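You operate a simulated robot arm through the tools that you are given. There is no shell and no other tool.

Carry out the task below with a simulated two-armed robot. There is one attempt and no reset: what you move stays moved.

TASK
Refill the LINKS drawer: nest its empty tub in the grey tub and put the tub of links in.
Fine: close the drawer.

It is judged by the outcome, as a careful person would: the job done as asked, and still so three seconds after it is handed in. It fails if anything else is knocked over, pushed out of place, dropped, spilled or broken.

THE ROBOT
Two 7-joint arms with two-finger parallel grippers on one trunk, on a base that drives. Base frame: it is fixed to the floor where the robot stands at the start and does not move with it; the origin is under the middle of the robot, x ahead of it, y to its left, z up. Readings come in mm, rad, newtons and seconds.
The left shoulder is at the start at [50, 209, 1196], the right one opposite. With the tool pointing down near the work surface each hand reaches from about 100 to 860 mm from the robot's upright axis, wherever it stands, measured 20 degrees to its own side. Places, roughly: blue box [-3250, 2000, 1250]; blue lid [-3250, 2000, 1500]; blue tub [3250, -1000, 750]; blue webbing roll [8500, 1250, 750]; brake pedal [3100, -1400, 100]; brown carton [6000, 3500, 500]; clear tub [3000, -250, 0]; crate [-3000, 2000, 500]; deep crate [8750, 1250, 0]; green box [-2500, 2750, 1250]; green lid (18x28x2 cm) [-2600, 2700, 1400]; green tub, white tub, yellow tub [3250, -1250, 750]; green webbing roll [8500, 1500, 750]; grey tub [3000, -1000, 750]; lock dial [6200, 3000, 1300]; orange round tub [-2750, 2500, 1000]; orange webbing roll [3500, -1250, 750]; purple webbing roll [3250, -1000, 750]; red tub [-2500, 2250, 500]; red webbing roll [8500, 1500, 750]; second drawer of the trolley [3300, -1100, 600]; small box [6250, 3250, 750]; tall box [-2750, 2500, 1750]; teal round tub [-2750, 2750, 1000]; trolley [3300, -1100, 500]; trolley drawer [3200, -1200, 600]; white carton [4500, 1500, 500]; white round tub [-2500, 2750, 1000]; yellow box [-2750, 2500, 1250]; yellow lid (18x28x2 cm) [-2900, 2400, 1400]; yellow webbing roll [8750, 1500, 750]. Payload 4.4 kg a hand.
Tool frame (each hand has its own): the origin (TCP) lies between the finger pads and is the grasp point; the fingertips stand 23 mm ahead of it; z points along the fingers, y is the line along which they close. Largest opening 94 mm; finger width 38, thickness 10; the body of the gripper, 54 by 96 mm, starts 39 mm behind the TCP.
Orientation is that of the tool frame in the base frame, as [roll, pitch, yaw] about the fixed x, y, z axes, in that order (R = Rz(yaw) Ry(pitch) Rx(roll)). With the fingers straight down and closing along the base's y, the tool's x points along the base's -x, its y along +y and its z along -z.

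THE INTERFACE
- The arms move only by the tool step_arm. It takes "left_commands", "right_commands" or both (then of equal length, played together; a hand with none holds still); each is a list of rows, each a list of 7 numbers: the shift along the tool's x, y, z in mm, then the turn, a rotation vector about the tool's x, y, z in rad, then the finger opening in mm, from 0 to 94. In form: [[tx, ty, tz, ax, ay, az, fingers], ...]. A call has 1 to 20 rows; each row shifts and turns the commanded pose from where the row before left it, along the tool's axes as they then stand. Rows are played at 5 a second. More than 50 mm and 0.15 rad between two rows, or a gripper value outside its range, and nothing of the call is played. A pose out of reach is approached as far as the arm can. The call stops where the force on the tool passes 90 N (or 10 N more than at its start, if that is more) or the arm is blocked; 0.2 s more then pass. Each finger travels about 108 mm/s and halts on what it meets, pressing with about 43 N; the grip force reading is that of the motor and also rises with nothing between the fingers. The clock runs only during rows and for 0.2 s after the last one: add rows that do not move to give the fingers time. The reply holds the time, the measured pose of the TCP, the force on the tool along the base axes, the opening and the grip force, in the units named above and with some noise, with the torque about the TCP (base axes, N m) and any sound that the robot's microphone picked up, and new pictures: "show" is both (left out), scene, wrist or none (wrist: the cameras of the hands that moved).
- Cameras (640 x 400 px; columns grow to the right, rows downward): "scene" is now at [149.6, -0.1, 1352.5]; the picture's right is [-0.02, -1.00, 0.00], its down [-0.69, 0.01, -0.73] and it looks along [0.73, -0.02, -0.69] (base axes); focal length 287 px, centre (320, 200). "left" rides on the left gripper at [86, -16, -74] in its tool frame; the picture's right is [0.18, 0.98, 0.00], its down [-0.58, 0.11, -0.81] and it looks along [-0.79, 0.15, 0.59] (tool axes); focal length 243 px, centre (320, 200). "right" rides on the right gripper at [86, 16, -74] in its tool frame; the picture's right is [-0.18, 0.98, 0.00], its down [-0.58, -0.11, -0.81] and it looks along [-0.79, -0.15, 0.59] (tool axes); focal length 243 px, centre (320, 200). There is no depth. A picture from a camera that has moved, and an enlarged one, comes with that camera's place and axes in the base frame and with its lens.
- raise_lower(by): slides the trunk up (or, below 0, down) by that many mm; the arms and the scene camera ride with it, the base frame stays. It gives what a move gives, with no picture.
- roll_base(legs): drives the robot by 1 to 6 legs, each [ahead, left, turn to the left] in mm, mm and rad, along the robot's own axes; the way and the turn of a leg run together, so that a leg with both is an arc; at most 1500 mm and 3.142 rad a leg. The arms and the cameras ride along, it lands a little off, and it stops where it bumps. It gives what a move gives, and a new picture of the scene camera.
- pan_tilt(pan, tilt): turns the head with the scene camera to pan (to the left, within 1.396 rad either way) and tilt (down, from -0.506 to 1.204), counted from straight ahead of the robot. It gives what a move gives, and a new picture of the scene camera.
- inspect(camera, box): a new picture of the part [left, top, right, bottom] of that camera's present view, enlarged. The clock stands still meanwhile.
- job_done(): hands the job in; it is judged then, once.

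Places have to be worked out from the pictures, the camera data and where the tool is seen. Open the grippers and draw the arms clear of the work before you hand the job in, unless the task says otherwise.

The tools are called as name(argument=value, ...) on one line, values as JSON. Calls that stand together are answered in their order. step_arm: Moves the arms, as the interface text tells. Its arguments: {"type":"object","properties":{"left_commands":{"type":"array","items":{"type":"array","items":{"type":"number"}}},"right_commands":{"type":"array","items":{"type":"array","items":{"type":"number"}}},"show":{"type":"string","enum":["both","scene","wrist","none"]}},"required":[]} The other tools are called the same way: raise_lower (by) slides the trunk up or down; roll_base (legs) drives the base; pan_tilt (pan, tilt) turns the head that bears the scene camera; inspect (camera, box) takes an enlarged picture of a part of a camera's view; job_done () hands the job in.

At the start:

```text
time: 0.0
left_ee_pos: [612.6, 222.9, 937.8]
left_tcp_rot: [3.141, 0.0, 3.141]
left_contact_force: [-0.1, -0.1, 0.1]
left_ft_torque: [-0.04, 0.05, -0.01]
left_opening: 93.9
left_grip_force: 0.0
right_ee_pos: [649.9, -322.8, 863.3]
right_tcp_rot: [3.14, 0.0, 3.141]
right_contact_force: [-0.4, 0.1, 0.2]
right_ft_torque: [0.0, 0.01, 0.01]
right_opening: 93.8
right_grip_force: 0.0
trunk travel left (down, up): [-275.0, 288.0]
robot x, y, heading: [-0.2, 2.6, -0.003]
head pan, tilt: [-0.021, 0.757]
```

scene: 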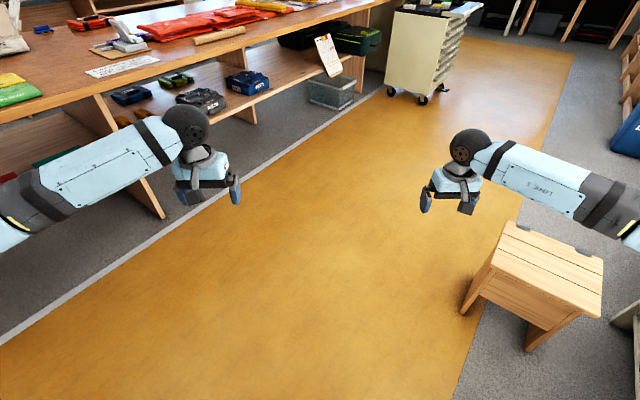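
right: 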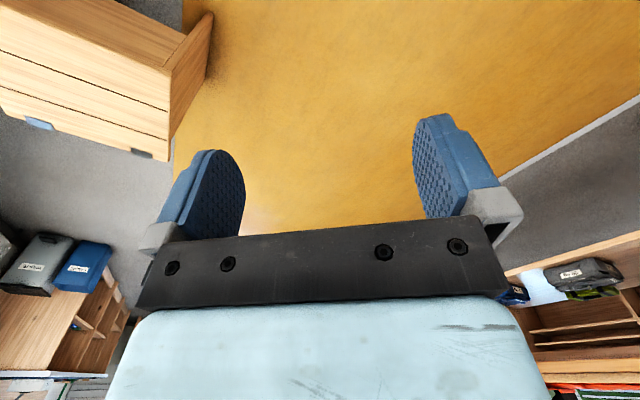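
left: 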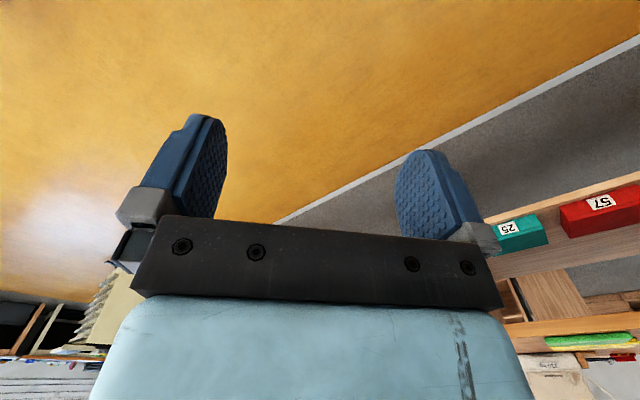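

The trolley is in the distance, ahead and slightly right. I'll tilt the head up to look towards it before driving.

pan_tilt(pan=-0.3, tilt=0.3)

```text
time: 0.9
left_ee_pos: [611.5, 223.6, 937.3]
left_tcp_rot: [3.141, 0.001, -3.14]
left_contact_force: [0.7, -0.2, -0.2]
left_ft_torque: [0.02, 0.0, -0.01]
left_opening: 94.3
left_grip_force: 0.1
right_ee_pos: [649.7, -322.5, 863.4]
right_tcp_rot: [3.141, 0.001, -3.141]
right_contact_force: [0.2, -0.1, -0.7]
right_ft_torque: [0.01, -0.01, 0.02]
right_opening: 93.8
right_grip_force: 0.0
trunk travel left (down, up): [-275.0, 288.0]
robot x, y, heading: [-6.0, -0.3, -0.001]
head pan, tilt: [-0.3, 0.3]
camera scene: at [156.3, -26.0, 1393.5], right [-0.3, -0.96, 0.0], down [-0.28, 0.09, -0.95], along [0.91, -0.28, -0.3], focal length 287 px, centre (320, 200)
```

scene: 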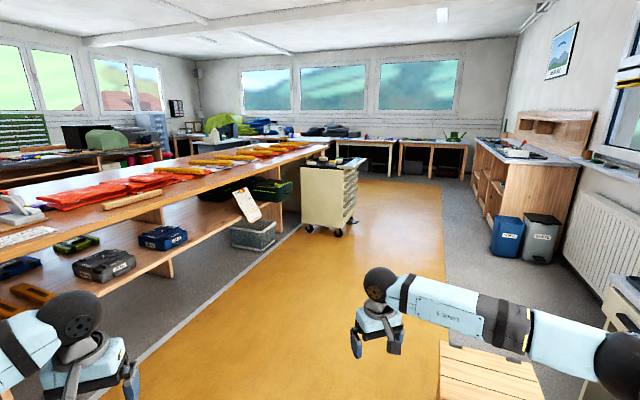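

inspect(camera="scene", box=[220, 130, 400, 260])

```text
3.08 times, centred on (310, 195) of scene
camera zoom: at [156.3, -26.0, 1393.5], right [-0.3, -0.96, 0.0], down [-0.28, 0.09, -0.95], along [0.91, -0.28, -0.3], focal length 884 px, centre (351, 215)
```

zoom: 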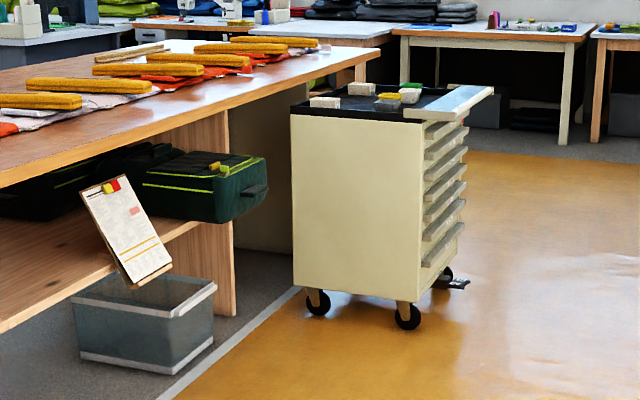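

The trolley's drawers face about [-0.65, -0.76] and the aisle is rotated about -41° from my frame. I'll drive ahead first to clear the stool, then sideways, checking as I go.

roll_base(legs=[[1200, 0, 0]])

```text
time: 6.8
left_ee_pos: [1774.7, 246.5, 937.3]
left_tcp_rot: [-3.142, -0.001, -3.122]
left_contact_force: [0.4, -0.3, -0.6]
left_ft_torque: [0.02, 0.0, 0.01]
left_opening: 94.0
left_grip_force: 0.1
right_ee_pos: [1824.7, -299.4, 863.1]
right_tcp_rot: [-3.142, -0.001, -3.124]
right_contact_force: [-0.2, -0.9, -0.7]
right_ft_torque: [-0.02, 0.02, -0.02]
right_opening: 93.8
right_grip_force: 0.0
trunk travel left (down, up): [-275.0, 288.0]
robot x, y, heading: [1169.0, 9.3, 0.019]
head pan, tilt: [-0.3, 0.3]
camera scene: at [1324.4, -11.7, 1393.5], right [-0.28, -0.96, 0.0], down [-0.28, 0.08, -0.96], along [0.92, -0.26, -0.3], focal length 287 px, centre (320, 200)
```

scene: 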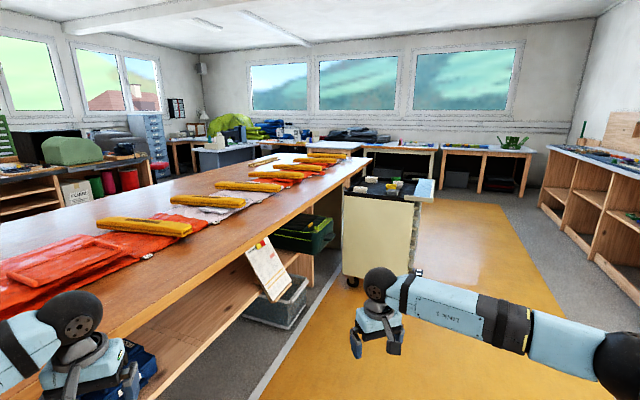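

Position is now near [1169, 9]. Let me read the clipboard and the trolley top from here.

inspect(camera="scene", box=[220, 220, 320, 320])

inspect(camera="scene", box=[330, 160, 450, 240])

```text
4.00 times, centred on (270, 270) of scene
camera zoom: at [1324.4, -11.7, 1393.5], right [-0.28, -0.96, 0.0], down [-0.28, 0.08, -0.96], along [0.92, -0.26, -0.3], focal length 1149 px, centre (520, -80)
```

zoom: 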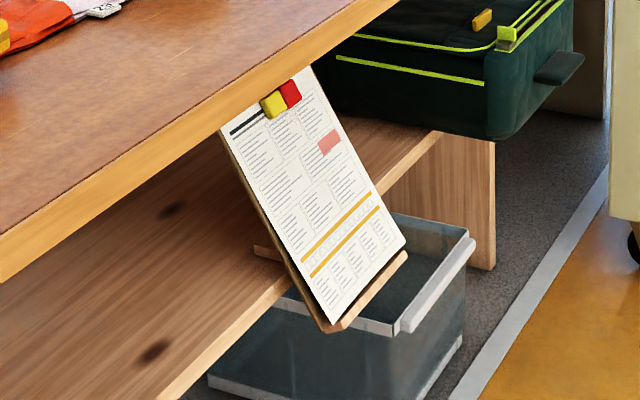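

```text
5.00 times, centred on (390, 200) of scene
camera zoom: at [1324.4, -11.7, 1393.5], right [-0.28, -0.96, 0.0], down [-0.28, 0.08, -0.96], along [0.92, -0.26, -0.3], focal length 1436 px, centre (-30, 200)
```

zoom: 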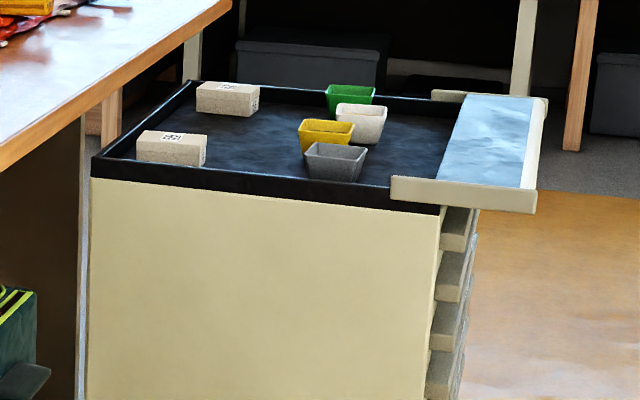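

The clipboard text isn't legible, likely decor. The trolley top carries green, white, yellow and grey tubs. I'll turn along the aisle, then drive along it well clear of the trolley's front.

roll_base(legs=[[0, 0, -0.733], [1000, -600, 0]])

pan_tilt(pan=0.5, tilt=0.4)

```text
time: 14.8
left_ee_pos: [2119.2, -1366.1, 938.0]
left_tcp_rot: [3.141, 0.0, 2.401]
left_contact_force: [-0.7, 0.5, -0.3]
left_ft_torque: [-0.01, 0.0, -0.02]
left_opening: 93.7
left_grip_force: 0.0
right_ee_pos: [1778.0, -1793.3, 862.8]
right_tcp_rot: [3.14, -0.001, 2.399]
right_contact_force: [0.4, -0.9, -0.3]
right_ft_torque: [0.02, -0.02, 0.0]
right_opening: 94.3
right_grip_force: 0.2
trunk travel left (down, up): [-275.0, 288.0]
robot x, y, heading: [1518.6, -1113.7, -0.744]
head pan, tilt: [-0.3, 0.3]
camera scene: at [1613.6, -1242.0, 1393.5], right [-0.86, -0.5, 0.0], down [-0.15, 0.26, -0.96], along [0.48, -0.82, -0.3], focal length 287 px, centre (320, 200)
```

scene: 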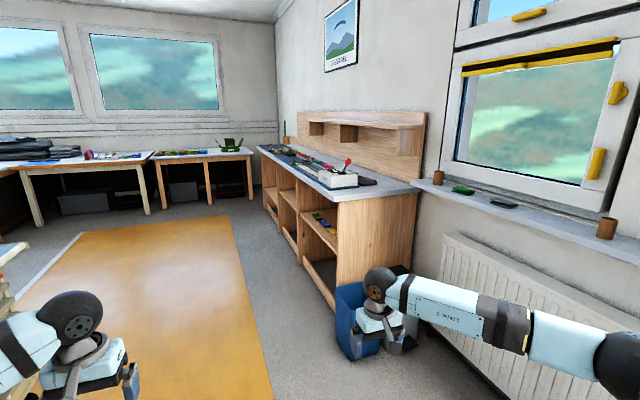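

```text
time: 16.0
left_ee_pos: [2119.3, -1367.0, 936.9]
left_tcp_rot: [3.141, 0.0, 2.399]
left_contact_force: [-0.4, -0.4, 0.5]
left_ft_torque: [-0.03, -0.02, -0.01]
left_opening: 94.1
left_grip_force: 0.1
right_ee_pos: [1778.1, -1794.1, 863.3]
right_tcp_rot: [3.14, 0.0, 2.401]
right_contact_force: [-0.1, -0.4, -1.0]
right_ft_torque: [0.02, 0.0, 0.02]
right_opening: 93.9
right_grip_force: 0.1
trunk travel left (down, up): [-275.0, 288.0]
robot x, y, heading: [1514.0, -1115.2, -0.742]
head pan, tilt: [0.499, 0.4]
camera scene: at [1656.4, -1183.5, 1384.3], right [-0.24, -0.97, 0.0], down [-0.38, 0.09, -0.92], along [0.89, -0.22, -0.39], focal length 287 px, centre (320, 200)
```

scene: 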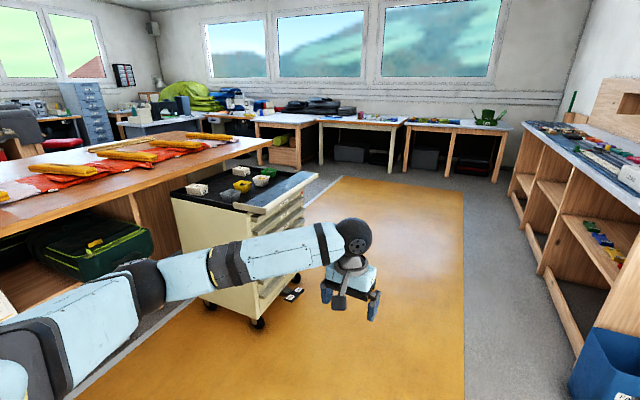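

Let me zoom in on the trolley from here to refine its position and read its pedal and labels.

inspect(camera="scene", box=[160, 150, 340, 340])

inspect(camera="scene", box=[170, 160, 330, 230])

```text
2.11 times, centred on (250, 245) of scene
camera zoom: at [1656.4, -1183.5, 1384.3], right [-0.24, -0.97, 0.0], down [-0.38, 0.09, -0.92], along [0.89, -0.22, -0.39], focal length 605 px, centre (467, 105)
```

zoom: 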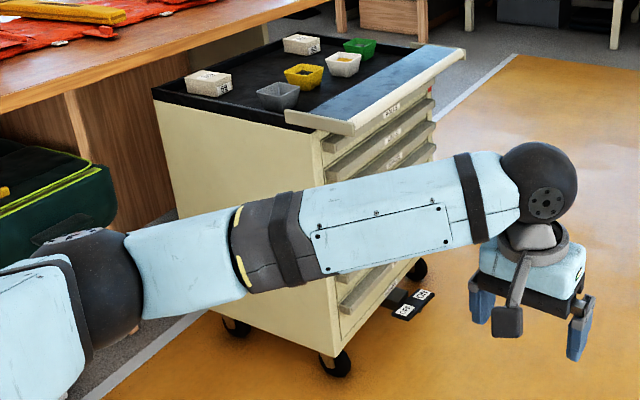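

```text
4.00 times, centred on (250, 195) of scene
camera zoom: at [1656.4, -1183.5, 1384.3], right [-0.24, -0.97, 0.0], down [-0.38, 0.09, -0.92], along [0.89, -0.22, -0.39], focal length 1149 px, centre (600, 220)
```

zoom: 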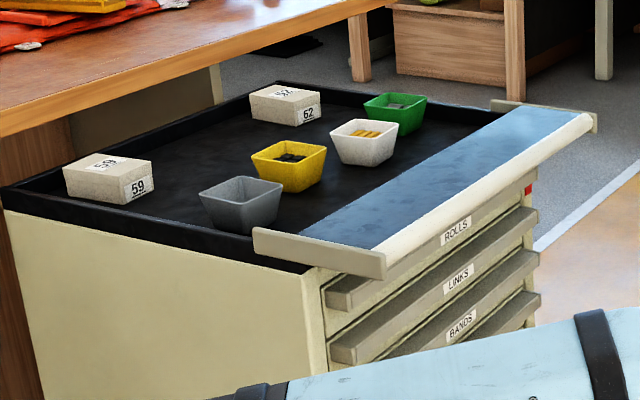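

The LINKS drawer is second from the top (ROLLS, LINKS, BANDS…); the grey tub is empty, and yellow, white and green hold parts. I'll drive along the aisle and then turn to face the drawers.

roll_base(legs=[[1333, -12, 0], [0, 0, 1.599]])

pan_tilt(pan=0.0, tilt=0.7)

```text
time: 26.6
left_ee_pos: [2737.4, -1435.6, 937.7]
left_tcp_rot: [3.141, 0.001, -2.277]
left_contact_force: [0.2, -0.1, -0.6]
left_ft_torque: [0.0, -0.02, 0.02]
left_opening: 94.1
left_grip_force: 0.0
right_ee_pos: [3178.0, -1760.2, 863.2]
right_tcp_rot: [-3.141, 0.0, -2.278]
right_contact_force: [-0.3, -1.1, -0.5]
right_ft_torque: [0.0, 0.0, -0.02]
right_opening: 93.9
right_grip_force: 0.1
trunk travel left (down, up): [-275.0, 288.0]
robot x, y, heading: [2506.1, -2040.4, 0.868]
head pan, tilt: [0.499, 0.4]
camera scene: at [2571.8, -1900.9, 1384.3], right [0.98, -0.21, 0.0], down [-0.08, -0.38, -0.92], along [0.19, 0.9, -0.39], focal length 287 px, centre (320, 200)
```

scene: 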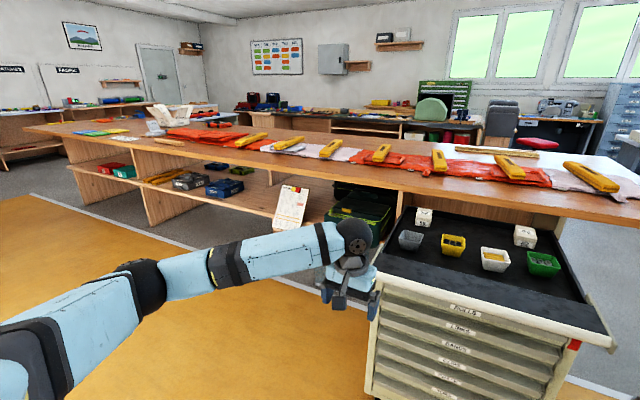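

```text
time: 27.6
left_ee_pos: [2737.6, -1434.3, 938.2]
left_tcp_rot: [3.14, 0.0, -2.279]
left_contact_force: [0.1, -0.5, 0.8]
left_ft_torque: [-0.02, -0.03, -0.01]
left_opening: 94.1
left_grip_force: 0.0
right_ee_pos: [3177.3, -1759.9, 863.7]
right_tcp_rot: [3.141, 0.0, -2.278]
right_contact_force: [0.1, 0.4, -0.7]
right_ft_torque: [0.02, -0.01, 0.0]
right_opening: 94.0
right_grip_force: 0.0
trunk travel left (down, up): [-275.0, 288.0]
robot x, y, heading: [2508.4, -2042.7, 0.862]
head pan, tilt: [0.0, 0.7]
camera scene: at [2607.9, -1927.0, 1357.5], right [0.76, -0.65, 0.0], down [-0.42, -0.49, -0.77], along [0.5, 0.58, -0.64], focal length 287 px, centre (320, 200)
```

scene: 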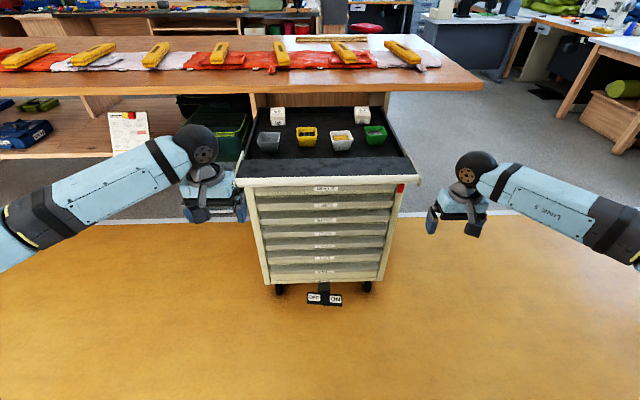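

Now the trolley is centered in view. I'll zoom in on the trolley top, drawers and the pedal.

inspect(camera="scene", box=[230, 95, 430, 215])

inspect(camera="scene", box=[230, 170, 430, 310])

inspect(camera="scene", box=[290, 270, 360, 314])

inspect(camera="scene", box=[250, 95, 400, 165])

```text
3.20 times, centred on (330, 155) of scene
camera zoom: at [2607.9, -1927.0, 1357.5], right [0.76, -0.65, 0.0], down [-0.42, -0.49, -0.77], along [0.5, 0.58, -0.64], focal length 919 px, centre (288, 344)
```

zoom: 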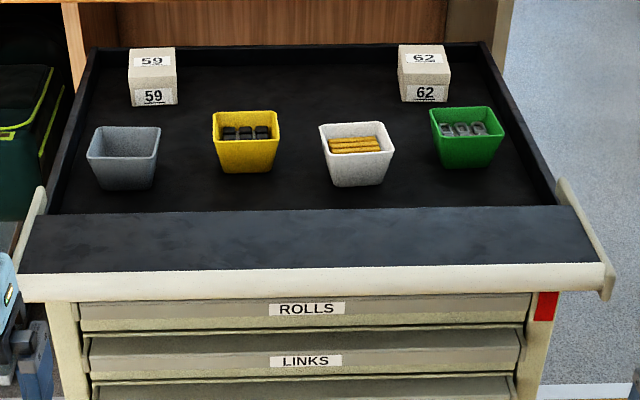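

```text
2.86 times, centred on (330, 240) of scene
camera zoom: at [2607.9, -1927.0, 1357.5], right [0.76, -0.65, 0.0], down [-0.42, -0.49, -0.77], along [0.5, 0.58, -0.64], focal length 821 px, centre (291, 86)
```

zoom: 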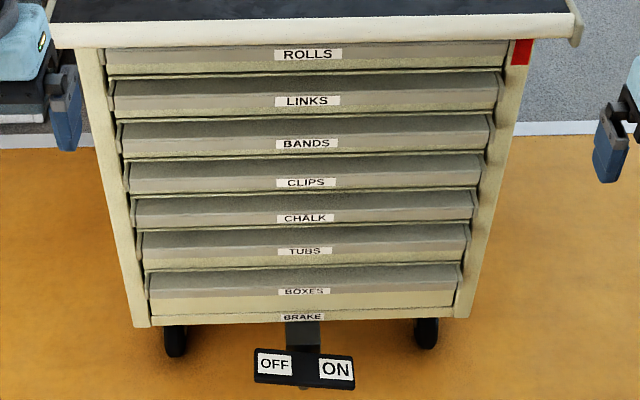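

```text
9.09 times, centred on (325, 292) of scene
camera zoom: at [2607.9, -1927.0, 1357.5], right [0.76, -0.65, 0.0], down [-0.42, -0.49, -0.77], along [0.5, 0.58, -0.64], focal length 2611 px, centre (274, -636)
```

zoom: 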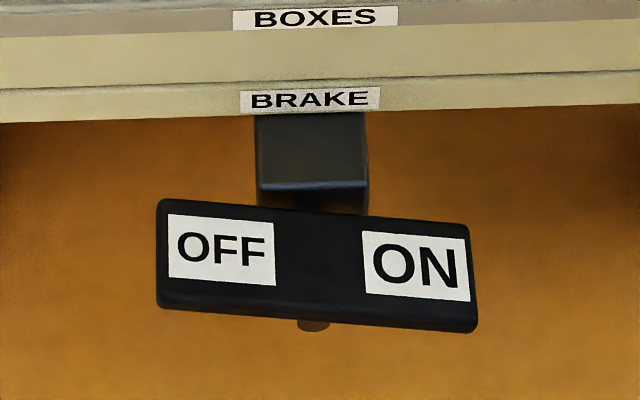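

```text
4.27 times, centred on (325, 130) of scene
camera zoom: at [2607.9, -1927.0, 1357.5], right [0.76, -0.65, 0.0], down [-0.42, -0.49, -0.77], along [0.5, 0.58, -0.64], focal length 1226 px, centre (299, 499)
```

zoom: 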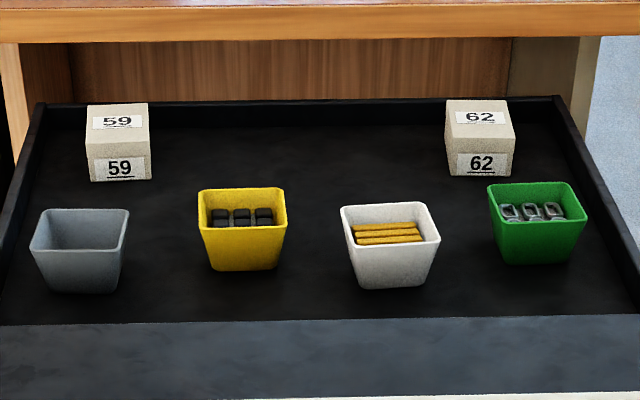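

Green holds the metal links, and the pedal seems tilted with ON pressed down. Let me look closer at the red item at the top right and the pedal from the wrist side, first with zooms.

inspect(camera="scene", box=[370, 170, 430, 210])

inspect(camera="scene", box=[235, 170, 325, 230])

```text
10.00 times, centred on (400, 190) of scene
camera zoom: at [2607.9, -1927.0, 1357.5], right [0.76, -0.65, 0.0], down [-0.42, -0.49, -0.77], along [0.5, 0.58, -0.64], focal length 2872 px, centre (-480, 300)
```

zoom: 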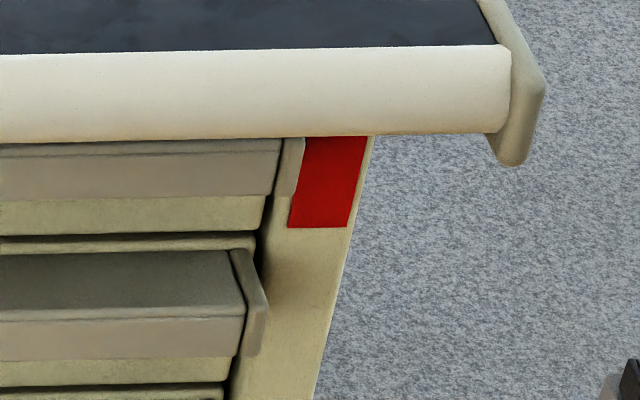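

```text
6.67 times, centred on (280, 200) of scene
camera zoom: at [2607.9, -1927.0, 1357.5], right [0.76, -0.65, 0.0], down [-0.42, -0.49, -0.77], along [0.5, 0.58, -0.64], focal length 1915 px, centre (587, 200)
```

zoom: 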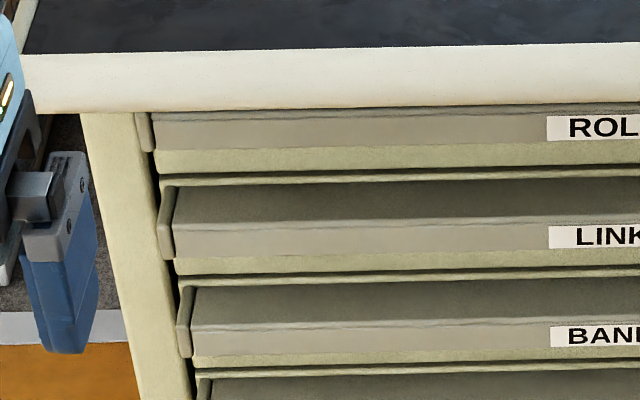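

The LINKS label triangulates to about 939 mm ahead of me at z≈671, tubs' rims at z≈848 about 1130–1175 mm ahead. Let me view the trolley from both wrist cameras now.

inspect(camera="right", box=[0, 0, 640, 400])

inspect(camera="left", box=[0, 0, 640, 400])

pan_tilt(pan=0.0, tilt=1.2)

```text
1.00 times, centred on (320, 200) of right (not enlarged: the box is as wide or as high as the picture)
camera zoom: at [3108.1, -1815.6, 936.9], right [-0.63, 0.78, 0.0], down [0.46, 0.37, 0.81], along [0.63, 0.51, -0.59], focal length 243 px, centre (320, 200)
```

zoom: 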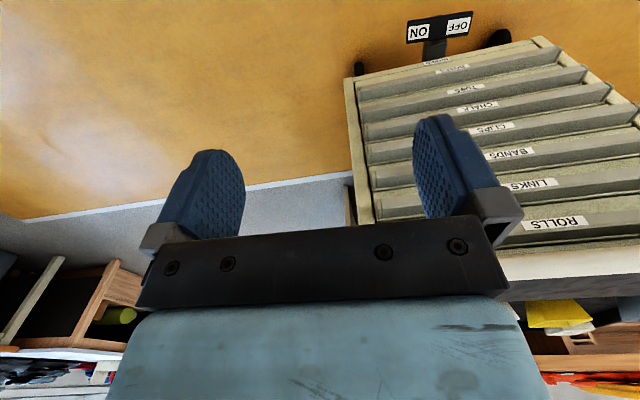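

```text
1.00 times, centred on (320, 200) of left (not enlarged: the box is as wide or as high as the picture)
camera zoom: at [2693.4, -1510.3, 1012.5], right [-0.87, 0.5, 0.0], down [0.29, 0.51, 0.81], along [0.4, 0.7, -0.59], focal length 243 px, centre (320, 200)
```

zoom: 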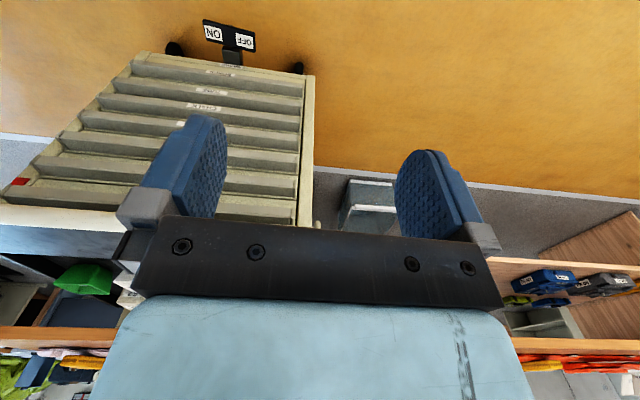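

```text
time: 28.5
left_ee_pos: [2736.7, -1433.9, 937.7]
left_tcp_rot: [3.141, 0.0, -2.277]
left_contact_force: [-0.5, 0.5, -0.7]
left_ft_torque: [0.04, 0.0, -0.02]
left_opening: 93.8
left_grip_force: 0.0
right_ee_pos: [3177.9, -1760.1, 861.8]
right_tcp_rot: [3.142, 0.0, -2.278]
right_contact_force: [0.0, 0.4, -0.6]
right_ft_torque: [-0.03, 0.01, 0.0]
right_opening: 93.9
right_grip_force: 0.2
trunk travel left (down, up): [-275.0, 288.0]
robot x, y, heading: [2510.4, -2043.9, 0.861]
head pan, tilt: [0.0, 1.201]
camera scene: at [2589.1, -1949.1, 1321.5], right [0.76, -0.65, 0.0], down [-0.61, -0.71, -0.36], along [0.24, 0.28, -0.93], focal length 287 px, centre (320, 200)
```

scene: 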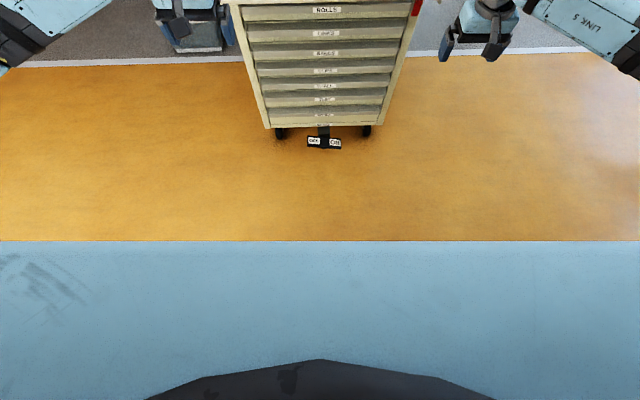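

The chest front is about 170–200 mm ahead of the axis. Let me zoom into the pedal and drawer handles in the right wrist view.

inspect(camera="right", box=[390, 0, 520, 80])

inspect(camera="right", box=[340, 80, 640, 260])

inspect(camera="left", box=[0, 0, 320, 240])

```text
4.92 times, centred on (455, 40) of right
camera zoom: at [3108.1, -1815.6, 936.9], right [-0.63, 0.78, 0.0], down [0.46, 0.37, 0.81], along [0.63, 0.51, -0.59], focal length 1194 px, centre (-345, 988)
```

zoom: 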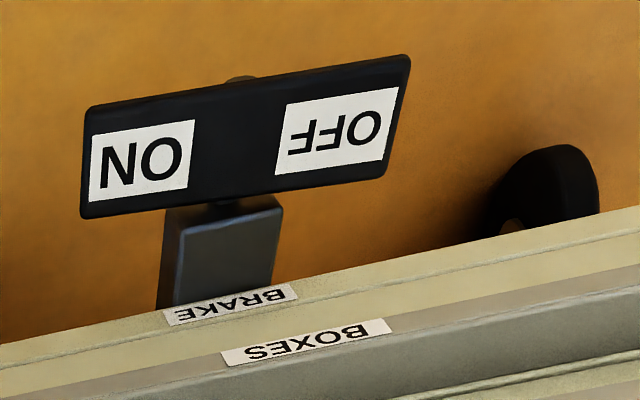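

```text
2.13 times, centred on (490, 170) of right
camera zoom: at [3108.1, -1815.6, 936.9], right [-0.63, 0.78, 0.0], down [0.46, 0.37, 0.81], along [0.63, 0.51, -0.59], focal length 518 px, centre (-43, 264)
```

zoom: 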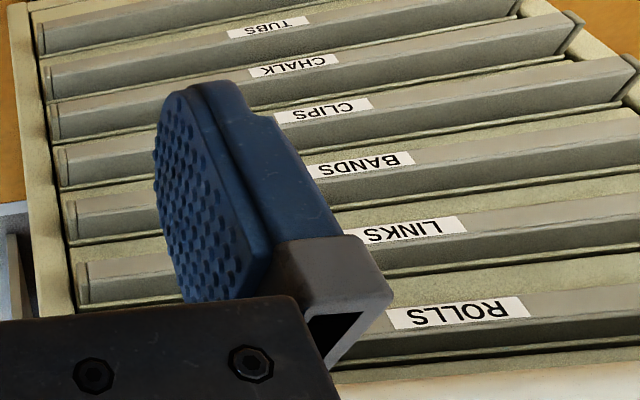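

```text
1.67 times, centred on (160, 120) of left
camera zoom: at [2693.4, -1510.3, 1012.5], right [-0.87, 0.5, 0.0], down [0.29, 0.51, 0.81], along [0.4, 0.7, -0.59], focal length 404 px, centre (587, 333)
```

zoom: 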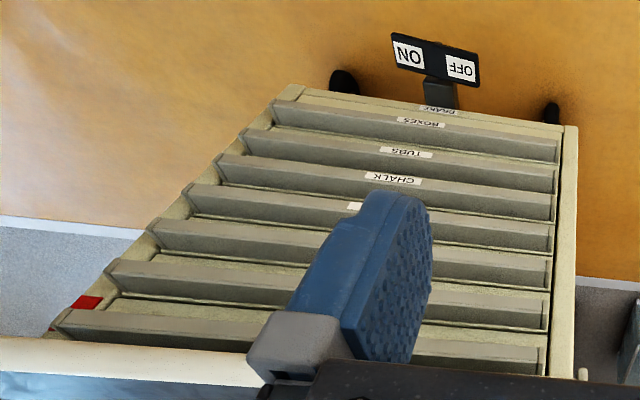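

Views from both sides show the ON end of the pedal pressed down, so the brake seems set. Next I'll lower the left hand in front of the drawers and pitch it forward to see the handle profile and the red tag from below.

step_arm(left_commands=[[-11, 0, 47, 0, 0, 0, 94], [-11, 0, 47, 0, 0, 0, 94], [-11, 0, 47, 0, 0, 0, 94], [-11, 0, 47, 0, 0, 0, 94], [-11, 0, 47, 0, 0, 0, 94], [-11, 0, 47, 0, 0, 0, 94], [-11, 0, 47, 0, 0, 0, 94], [-11, 0, 47, 0, 0, 0, 94], [0, 0, 0, 0, -0.15, 0, 94], [0, 0, 0, 0, -0.15, 0, 94], [0, 0, 0, 0, -0.15, 0, 94], [0, 0, 0, 0, -0.15, 0, 94], [0, 0, 0, 0, -0.15, 0, 94], [0, 0, 0, 0, -0.15, 0, 94], [0, 0, 0, 0, -0.15, 0, 94]], show="wrist")

pan_tilt(pan=0.0, tilt=0.75)

```text
time: 31.7
left_ee_pos: [2788.3, -1362.0, 563.0]
left_tcp_rot: [3.121, 1.054, -2.292]
left_contact_force: [0.6, 0.1, -0.5]
left_ft_torque: [0.03, -0.03, -0.01]
left_opening: 94.0
left_grip_force: 0.0
right_ee_pos: [3177.3, -1760.6, 862.2]
right_tcp_rot: [3.139, 0.0, -2.277]
right_contact_force: [-0.6, -0.6, -0.1]
right_ft_torque: [-0.01, 0.03, 0.0]
right_opening: 93.9
right_grip_force: 0.1
trunk travel left (down, up): [-275.0, 288.0]
robot x, y, heading: [2512.7, -2042.4, 0.862]
head pan, tilt: [0.0, 1.201]
camera left: at [2731.0, -1453.9, 524.1], right [-0.81, 0.57, -0.15], down [-0.34, -0.25, 0.91], along [0.48, 0.78, 0.4], focal length 243 px, centre (320, 200)
```

left: 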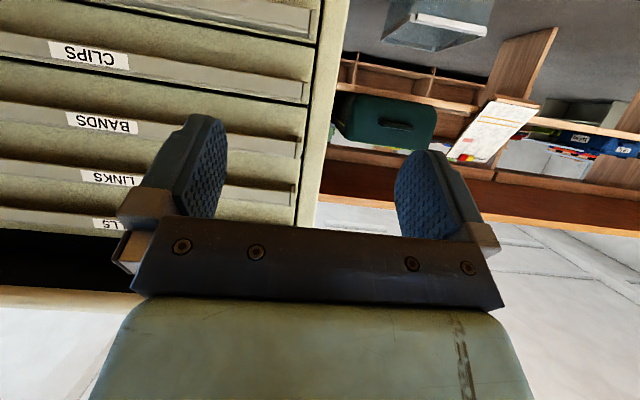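

```text
time: 32.6
left_ee_pos: [2788.1, -1362.9, 561.6]
left_tcp_rot: [3.125, 1.049, -2.292]
left_contact_force: [-0.3, 1.1, -0.2]
left_ft_torque: [0.01, 0.01, 0.03]
left_opening: 93.9
left_grip_force: 0.0
right_ee_pos: [3178.5, -1759.8, 862.9]
right_tcp_rot: [-3.14, 0.0, -2.277]
right_contact_force: [0.5, 0.1, -0.3]
right_ft_torque: [0.02, 0.03, 0.01]
right_opening: 93.9
right_grip_force: 0.0
trunk travel left (down, up): [-275.0, 288.0]
robot x, y, heading: [2508.4, -2041.9, 0.865]
head pan, tilt: [0.0, 0.75]
camera scene: at [2606.6, -1928.6, 1353.1], right [0.76, -0.65, 0.0], down [-0.44, -0.52, -0.73], along [0.47, 0.56, -0.68], focal length 287 px, centre (320, 200)
```

scene: 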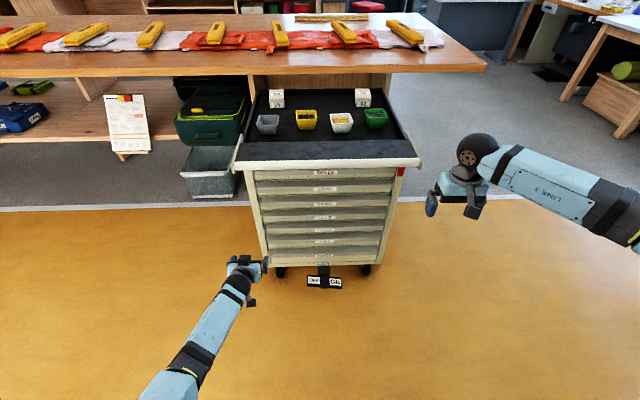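

The left camera now looks at the handles from the front-left. Zooming in on their profile.

inspect(camera="left", box=[180, 40, 340, 240])

inspect(camera="left", box=[0, 80, 160, 240])

```text
2.00 times, centred on (260, 140) of left
camera zoom: at [2731.7, -1454.7, 524.0], right [-0.81, 0.57, -0.15], down [-0.34, -0.25, 0.91], along [0.48, 0.79, 0.39], focal length 485 px, centre (440, 320)
```

zoom: 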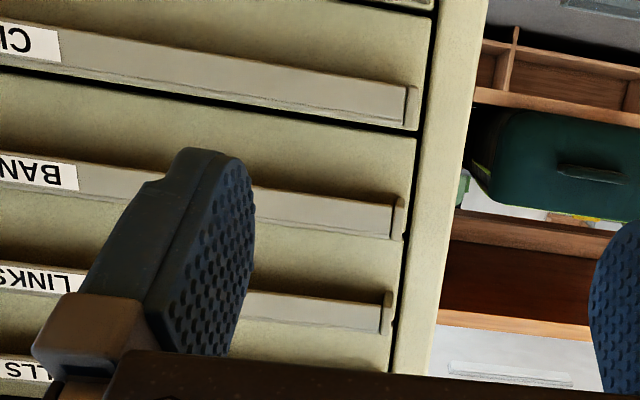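

```text
2.50 times, centred on (80, 160) of left
camera zoom: at [2731.7, -1454.7, 524.0], right [-0.81, 0.57, -0.15], down [-0.34, -0.25, 0.91], along [0.48, 0.79, 0.39], focal length 606 px, centre (920, 300)
```

zoom: 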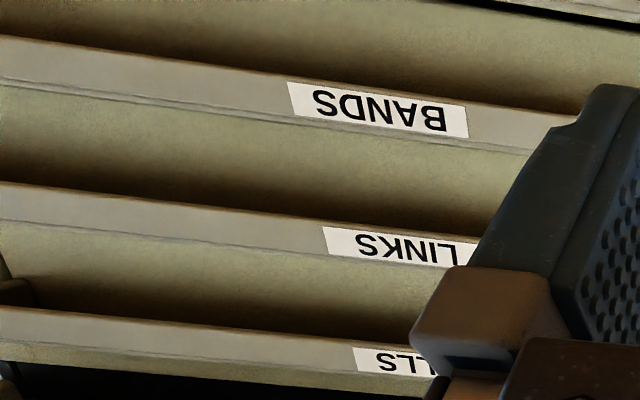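

The handle is a full-width lip with a recess beneath. I'll first pull the right hand up and back for safety, then advance 100 mm, straighten by ~0.025 rad and lower the trunk so that the horizontal reach at z≈671 is comfortable.

step_arm(right_commands=[[25, 0, -50, 0, 0, 0, 94], [25, 0, -50, 0, 0, 0, 94], [25, 0, -50, 0, 0, 0, 94], [25, 0, -50, 0, 0, 0, 94]], show="none")

roll_base(legs=[[100, 0, 0.025]])

raise_lower(by=-150)

```text
refused: row 1 steps farther than a row can; nothing moved
```

```text
time: 33.8
left_ee_pos: [2834.6, -1280.0, 561.1]
left_tcp_rot: [3.125, 1.05, -2.264]
left_contact_force: [-1.0, 0.8, -0.7]
left_ft_torque: [-0.02, 0.0, 0.03]
left_opening: 94.3
left_grip_force: 0.2
right_ee_pos: [3233.8, -1666.7, 862.6]
right_tcp_rot: [3.141, -0.002, -2.254]
right_contact_force: [-0.3, 0.3, -0.3]
right_ft_torque: [-0.01, -0.02, 0.03]
right_opening: 93.8
right_grip_force: 0.1
trunk travel left (down, up): [-275.0, 288.0]
robot x, y, heading: [2572.4, -1968.3, 0.885]
head pan, tilt: [0.0, 0.75]
camera scene: at [2667.8, -1849.1, 1353.0], right [0.78, -0.63, 0.0], down [-0.43, -0.53, -0.73], along [0.46, 0.57, -0.68], focal length 287 px, centre (320, 200)
```

scene: 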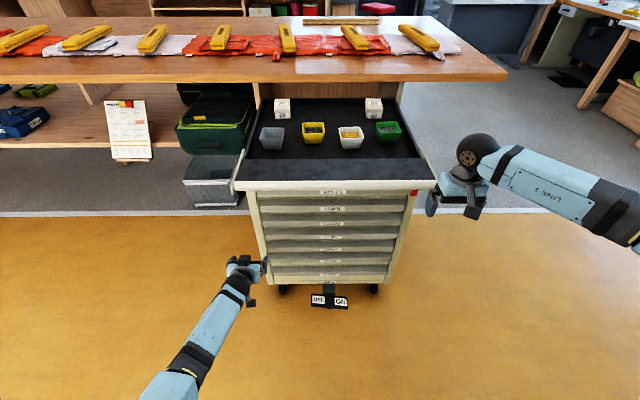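

```text
time: 35.5
left_ee_pos: [2831.5, -1262.9, 477.8]
left_tcp_rot: [3.036, 1.106, -2.333]
left_contact_force: [0.1, -0.3, -0.2]
left_ft_torque: [-0.01, -0.01, 0.0]
left_opening: 94.3
left_grip_force: 0.2
right_ee_pos: [3232.6, -1683.4, 748.2]
right_tcp_rot: [3.123, 0.031, -2.255]
right_contact_force: [0.4, -0.3, -0.5]
right_ft_torque: [-0.02, 0.02, -0.01]
right_opening: 93.9
right_grip_force: 0.1
trunk travel left (down, up): [-125.0, 438.0]
robot x, y, heading: [2570.7, -1971.3, 0.889]
head pan, tilt: [0.0, 0.75]
```

The hands rode down less than the trunk (left by 83 mm, right by 114 mm), so I'll look at the state again before moving further.

step_arm(left_commands=[[0, 0, 0, 0, 0, 0, 94], [0, 0, 0, 0, 0, 0, 94], [0, 0, 0, 0, 0, 0, 94]], right_commands=[[0, 0, 0, 0, 0, 0, 94], [0, 0, 0, 0, 0, 0, 94], [0, 0, 0, 0, 0, 0, 94]])

```text
time: 36.5
left_ee_pos: [2831.6, -1260.7, 481.7]
left_tcp_rot: [3.016, 1.112, -2.352]
left_contact_force: [1.2, -0.2, -0.1]
left_ft_torque: [-0.01, 0.01, 0.0]
left_opening: 94.2
left_grip_force: 0.0
right_ee_pos: [3232.0, -1688.7, 746.9]
right_tcp_rot: [3.118, 0.036, -2.255]
right_contact_force: [0.4, -0.3, 0.2]
right_ft_torque: [0.02, -0.02, -0.03]
right_opening: 94.0
right_grip_force: 0.0
trunk travel left (down, up): [-125.0, 438.0]
robot x, y, heading: [2571.8, -1974.4, 0.891]
head pan, tilt: [0.0, 0.75]
stopped in row 3 (left hand): the arm was blocked; the commanded pose is now the measured one
camera scene: at [2664.2, -1892.0, 1226.9], right [0.78, -0.63, -0.03], down [-0.43, -0.5, -0.76], along [0.46, 0.6, -0.65], focal length 287 px, centre (320, 200)
camera right: at [3164.3, -1748.3, 818.2], right [-0.65, 0.76, 0.03], down [0.45, 0.35, 0.82], along [0.62, 0.55, -0.57], focal length 243 px, centre (320, 200)
camera left: at [2778.2, -1351.0, 436.1], right [-0.83, 0.55, -0.11], down [-0.34, -0.33, 0.88], along [0.45, 0.77, 0.46], focal length 243 px, centre (320, 200)
```

scene: 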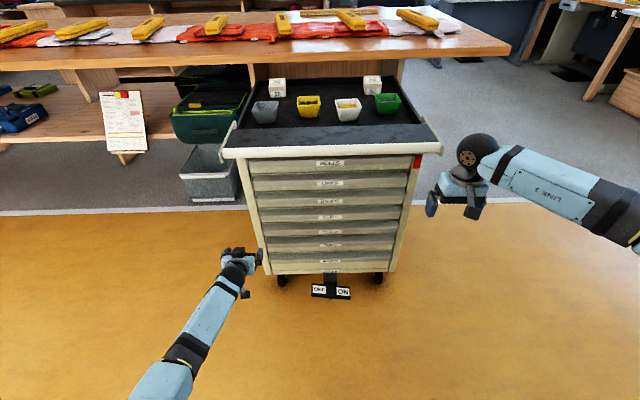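
right: 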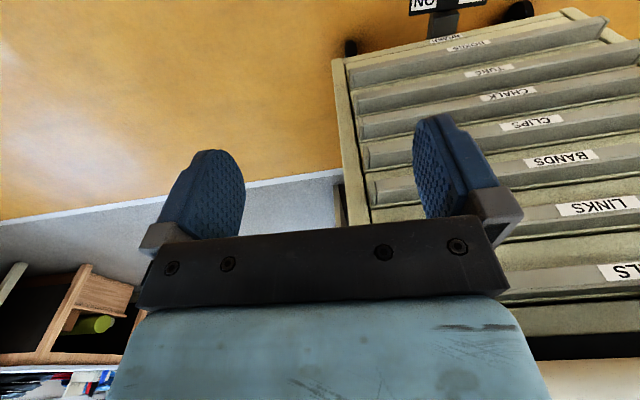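
left: 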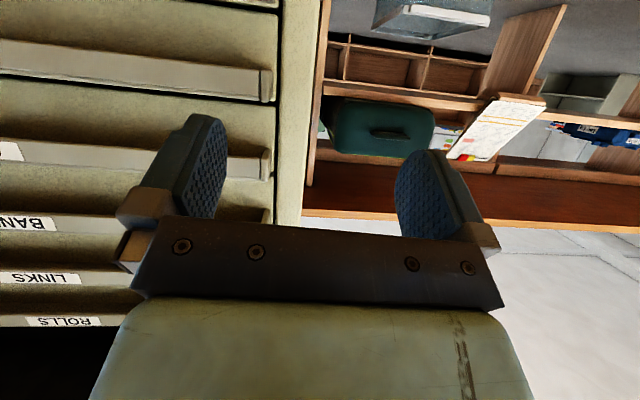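

The scene camera shows the robot itself slightly tilted, so something on the lower side (probably the left arm's elbow against the base) is pressing. I'll raise the trunk back up at once.

raise_lower(by=120)

step_arm(right_commands=[[0, 0, 0, 0, 0, 0, 94]], left_commands=[[0, 0, 0, 0, 0, 0, 94]])

```text
time: 38.0
left_ee_pos: [2833.8, -1257.6, 548.3]
left_tcp_rot: [3.086, 1.075, -2.293]
left_contact_force: [-0.2, -0.8, 0.6]
left_ft_torque: [-0.01, -0.01, -0.01]
left_opening: 94.2
left_grip_force: 0.2
right_ee_pos: [3233.9, -1666.3, 831.6]
right_tcp_rot: [-3.141, 0.001, -2.254]
right_contact_force: [-0.2, 0.3, -0.4]
right_ft_torque: [-0.01, -0.02, -0.01]
right_opening: 94.1
right_grip_force: 0.0
trunk travel left (down, up): [-245.0, 318.0]
robot x, y, heading: [2569.4, -1969.2, 0.889]
head pan, tilt: [0.0, 0.75]
```

```text
time: 38.4
left_ee_pos: [2834.1, -1257.0, 547.6]
left_tcp_rot: [3.086, 1.077, -2.293]
left_contact_force: [-0.1, -0.4, 0.2]
left_ft_torque: [-0.01, 0.03, -0.01]
left_opening: 94.1
left_grip_force: 0.2
right_ee_pos: [3233.6, -1667.3, 832.4]
right_tcp_rot: [-3.141, 0.0, -2.253]
right_contact_force: [-0.1, 0.4, 0.6]
right_ft_torque: [-0.02, 0.01, 0.02]
right_opening: 94.0
right_grip_force: 0.1
trunk travel left (down, up): [-245.0, 318.0]
robot x, y, heading: [2573.1, -1968.5, 0.887]
head pan, tilt: [0.0, 0.75]
camera scene: at [2667.2, -1849.9, 1323.1], right [0.78, -0.63, 0.0], down [-0.43, -0.53, -0.73], along [0.46, 0.57, -0.68], focal length 287 px, centre (320, 200)
camera right: at [3165.6, -1724.2, 906.8], right [-0.65, 0.76, 0.0], down [0.45, 0.38, 0.81], along [0.61, 0.52, -0.59], focal length 243 px, centre (320, 200)
camera left: at [2779.0, -1349.2, 507.1], right [-0.83, 0.55, -0.14], down [-0.34, -0.29, 0.9], along [0.45, 0.79, 0.42], focal length 243 px, centre (320, 200)
```

scene: 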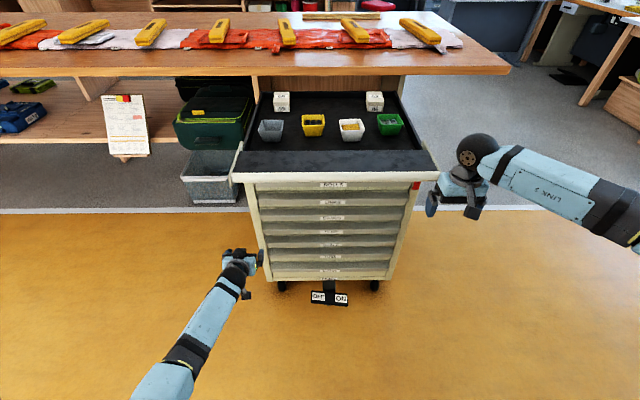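
right: 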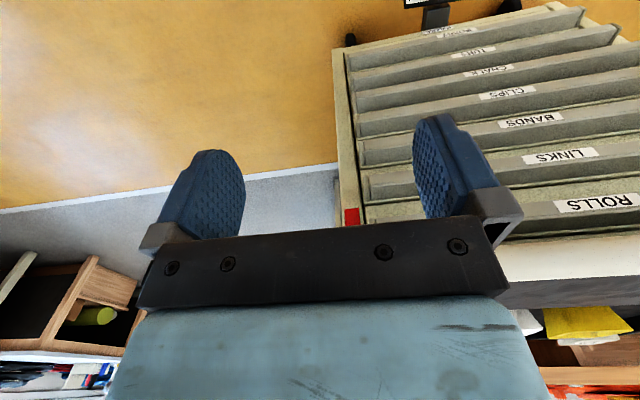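
left: 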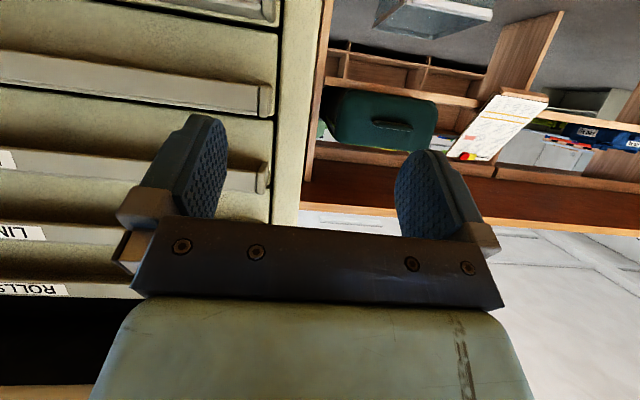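

The robot is level again. Let me look at the red patch from the right wrist view.

inspect(camera="right", box=[320, 160, 420, 240])

inspect(camera="right", box=[480, 60, 640, 280])

inspect(camera="scene", box=[220, 140, 460, 290])

```text
5.00 times, centred on (370, 200) of right
camera zoom: at [3165.6, -1724.2, 906.8], right [-0.65, 0.76, 0.0], down [0.45, 0.38, 0.81], along [0.61, 0.52, -0.59], focal length 1213 px, centre (70, 200)
```

zoom: 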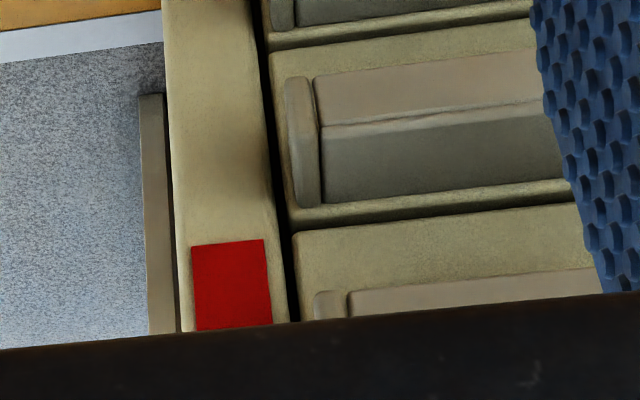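

```text
1.82 times, centred on (560, 170) of right
camera zoom: at [3165.6, -1724.2, 906.8], right [-0.65, 0.76, 0.0], down [0.45, 0.38, 0.81], along [0.61, 0.52, -0.59], focal length 441 px, centre (-116, 254)
```

zoom: 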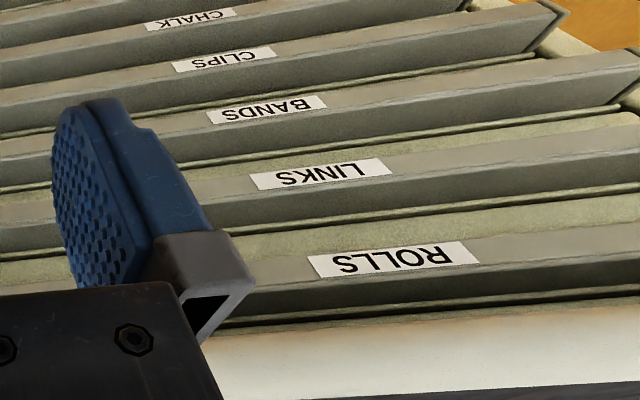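

```text
2.67 times, centred on (340, 215) of scene
camera zoom: at [2667.2, -1849.9, 1323.1], right [0.78, -0.63, 0.0], down [-0.43, -0.53, -0.73], along [0.46, 0.57, -0.68], focal length 766 px, centre (267, 160)
```

zoom: 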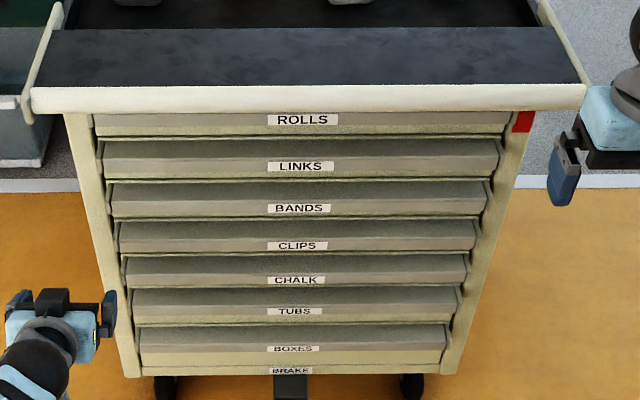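

The red patch is a plain marker with no text. Next I'll roll the left hand so that it points straight at the trolley with fingers closing vertically, and bring it in front of the LINKS handle (≈840 mm ahead, z≈671), stopping short.

step_arm(left_commands=[[0, 0, 0, -0.0354, -0.0346, 0.137, 94], [0, 0, 0, -0.0354, -0.0346, 0.137, 94], [0, 0, 0, -0.0354, -0.0346, 0.137, 94], [0, 0, 0, -0.0354, -0.0346, 0.137, 94], [0, 0, 0, -0.0354, -0.0346, 0.137, 94], [0, 0, 0, -0.0354, -0.0346, 0.137, 94], [0, 0, 0, -0.0354, -0.0346, 0.137, 94], [0, 0, 0, -0.0354, -0.0346, 0.137, 94], [0, 0, 0, -0.0354, -0.0346, 0.137, 80], [0, 0, 0, -0.0354, -0.0346, 0.137, 70], [0, 0, 0, -0.0354, -0.0346, 0.137, 60], [-37, 25, 0, 0, 0, 0, 60], [-37, 25, 0, 0, 0, 0, 60], [-37, 25, 0, 0, 0, 0, 60], [-37, 25, 0, 0, 0, 0, 60], [-37, 25, 0, 0, 0, 0, 60]])

```text
time: 41.5
left_ee_pos: [2860.0, -1204.9, 676.6]
left_tcp_rot: [1.469, -0.145, 2.564]
left_contact_force: [-0.2, 0.4, -0.8]
left_ft_torque: [-0.02, -0.02, 0.01]
left_opening: 60.1
left_grip_force: 0.1
right_ee_pos: [3233.9, -1666.6, 833.3]
right_tcp_rot: [-3.14, 0.0, -2.253]
right_contact_force: [-0.2, -0.4, -0.1]
right_ft_torque: [0.01, 0.01, 0.03]
right_opening: 94.0
right_grip_force: 0.1
trunk travel left (down, up): [-245.0, 318.0]
robot x, y, heading: [2572.5, -1971.2, 0.891]
head pan, tilt: [0.0, 0.75]
stopped in row 15 (left hand): the arm was blocked; the commanded pose is now the measured one
camera scene: at [2667.0, -1849.7, 1323.2], right [0.78, -0.63, 0.0], down [-0.43, -0.53, -0.73], along [0.46, 0.57, -0.68], focal length 287 px, centre (320, 200)
camera left: at [2746.3, -1215.9, 666.8], right [-0.09, -0.06, 0.99], down [0.04, -1.0, -0.06], along [1.0, 0.04, 0.09], focal length 243 px, centre (320, 200)
```

scene: 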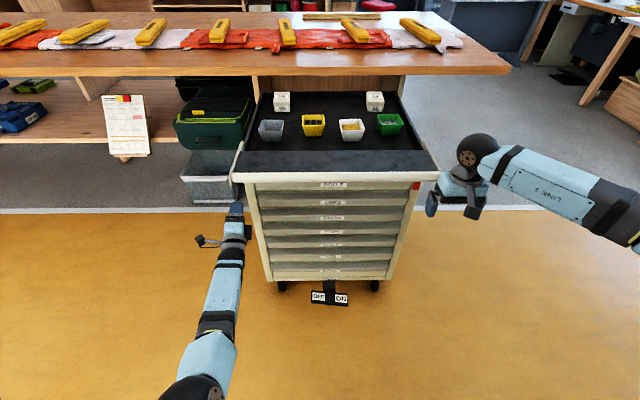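
left: 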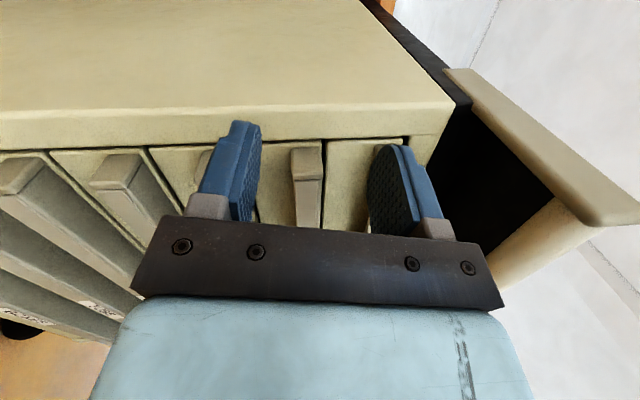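

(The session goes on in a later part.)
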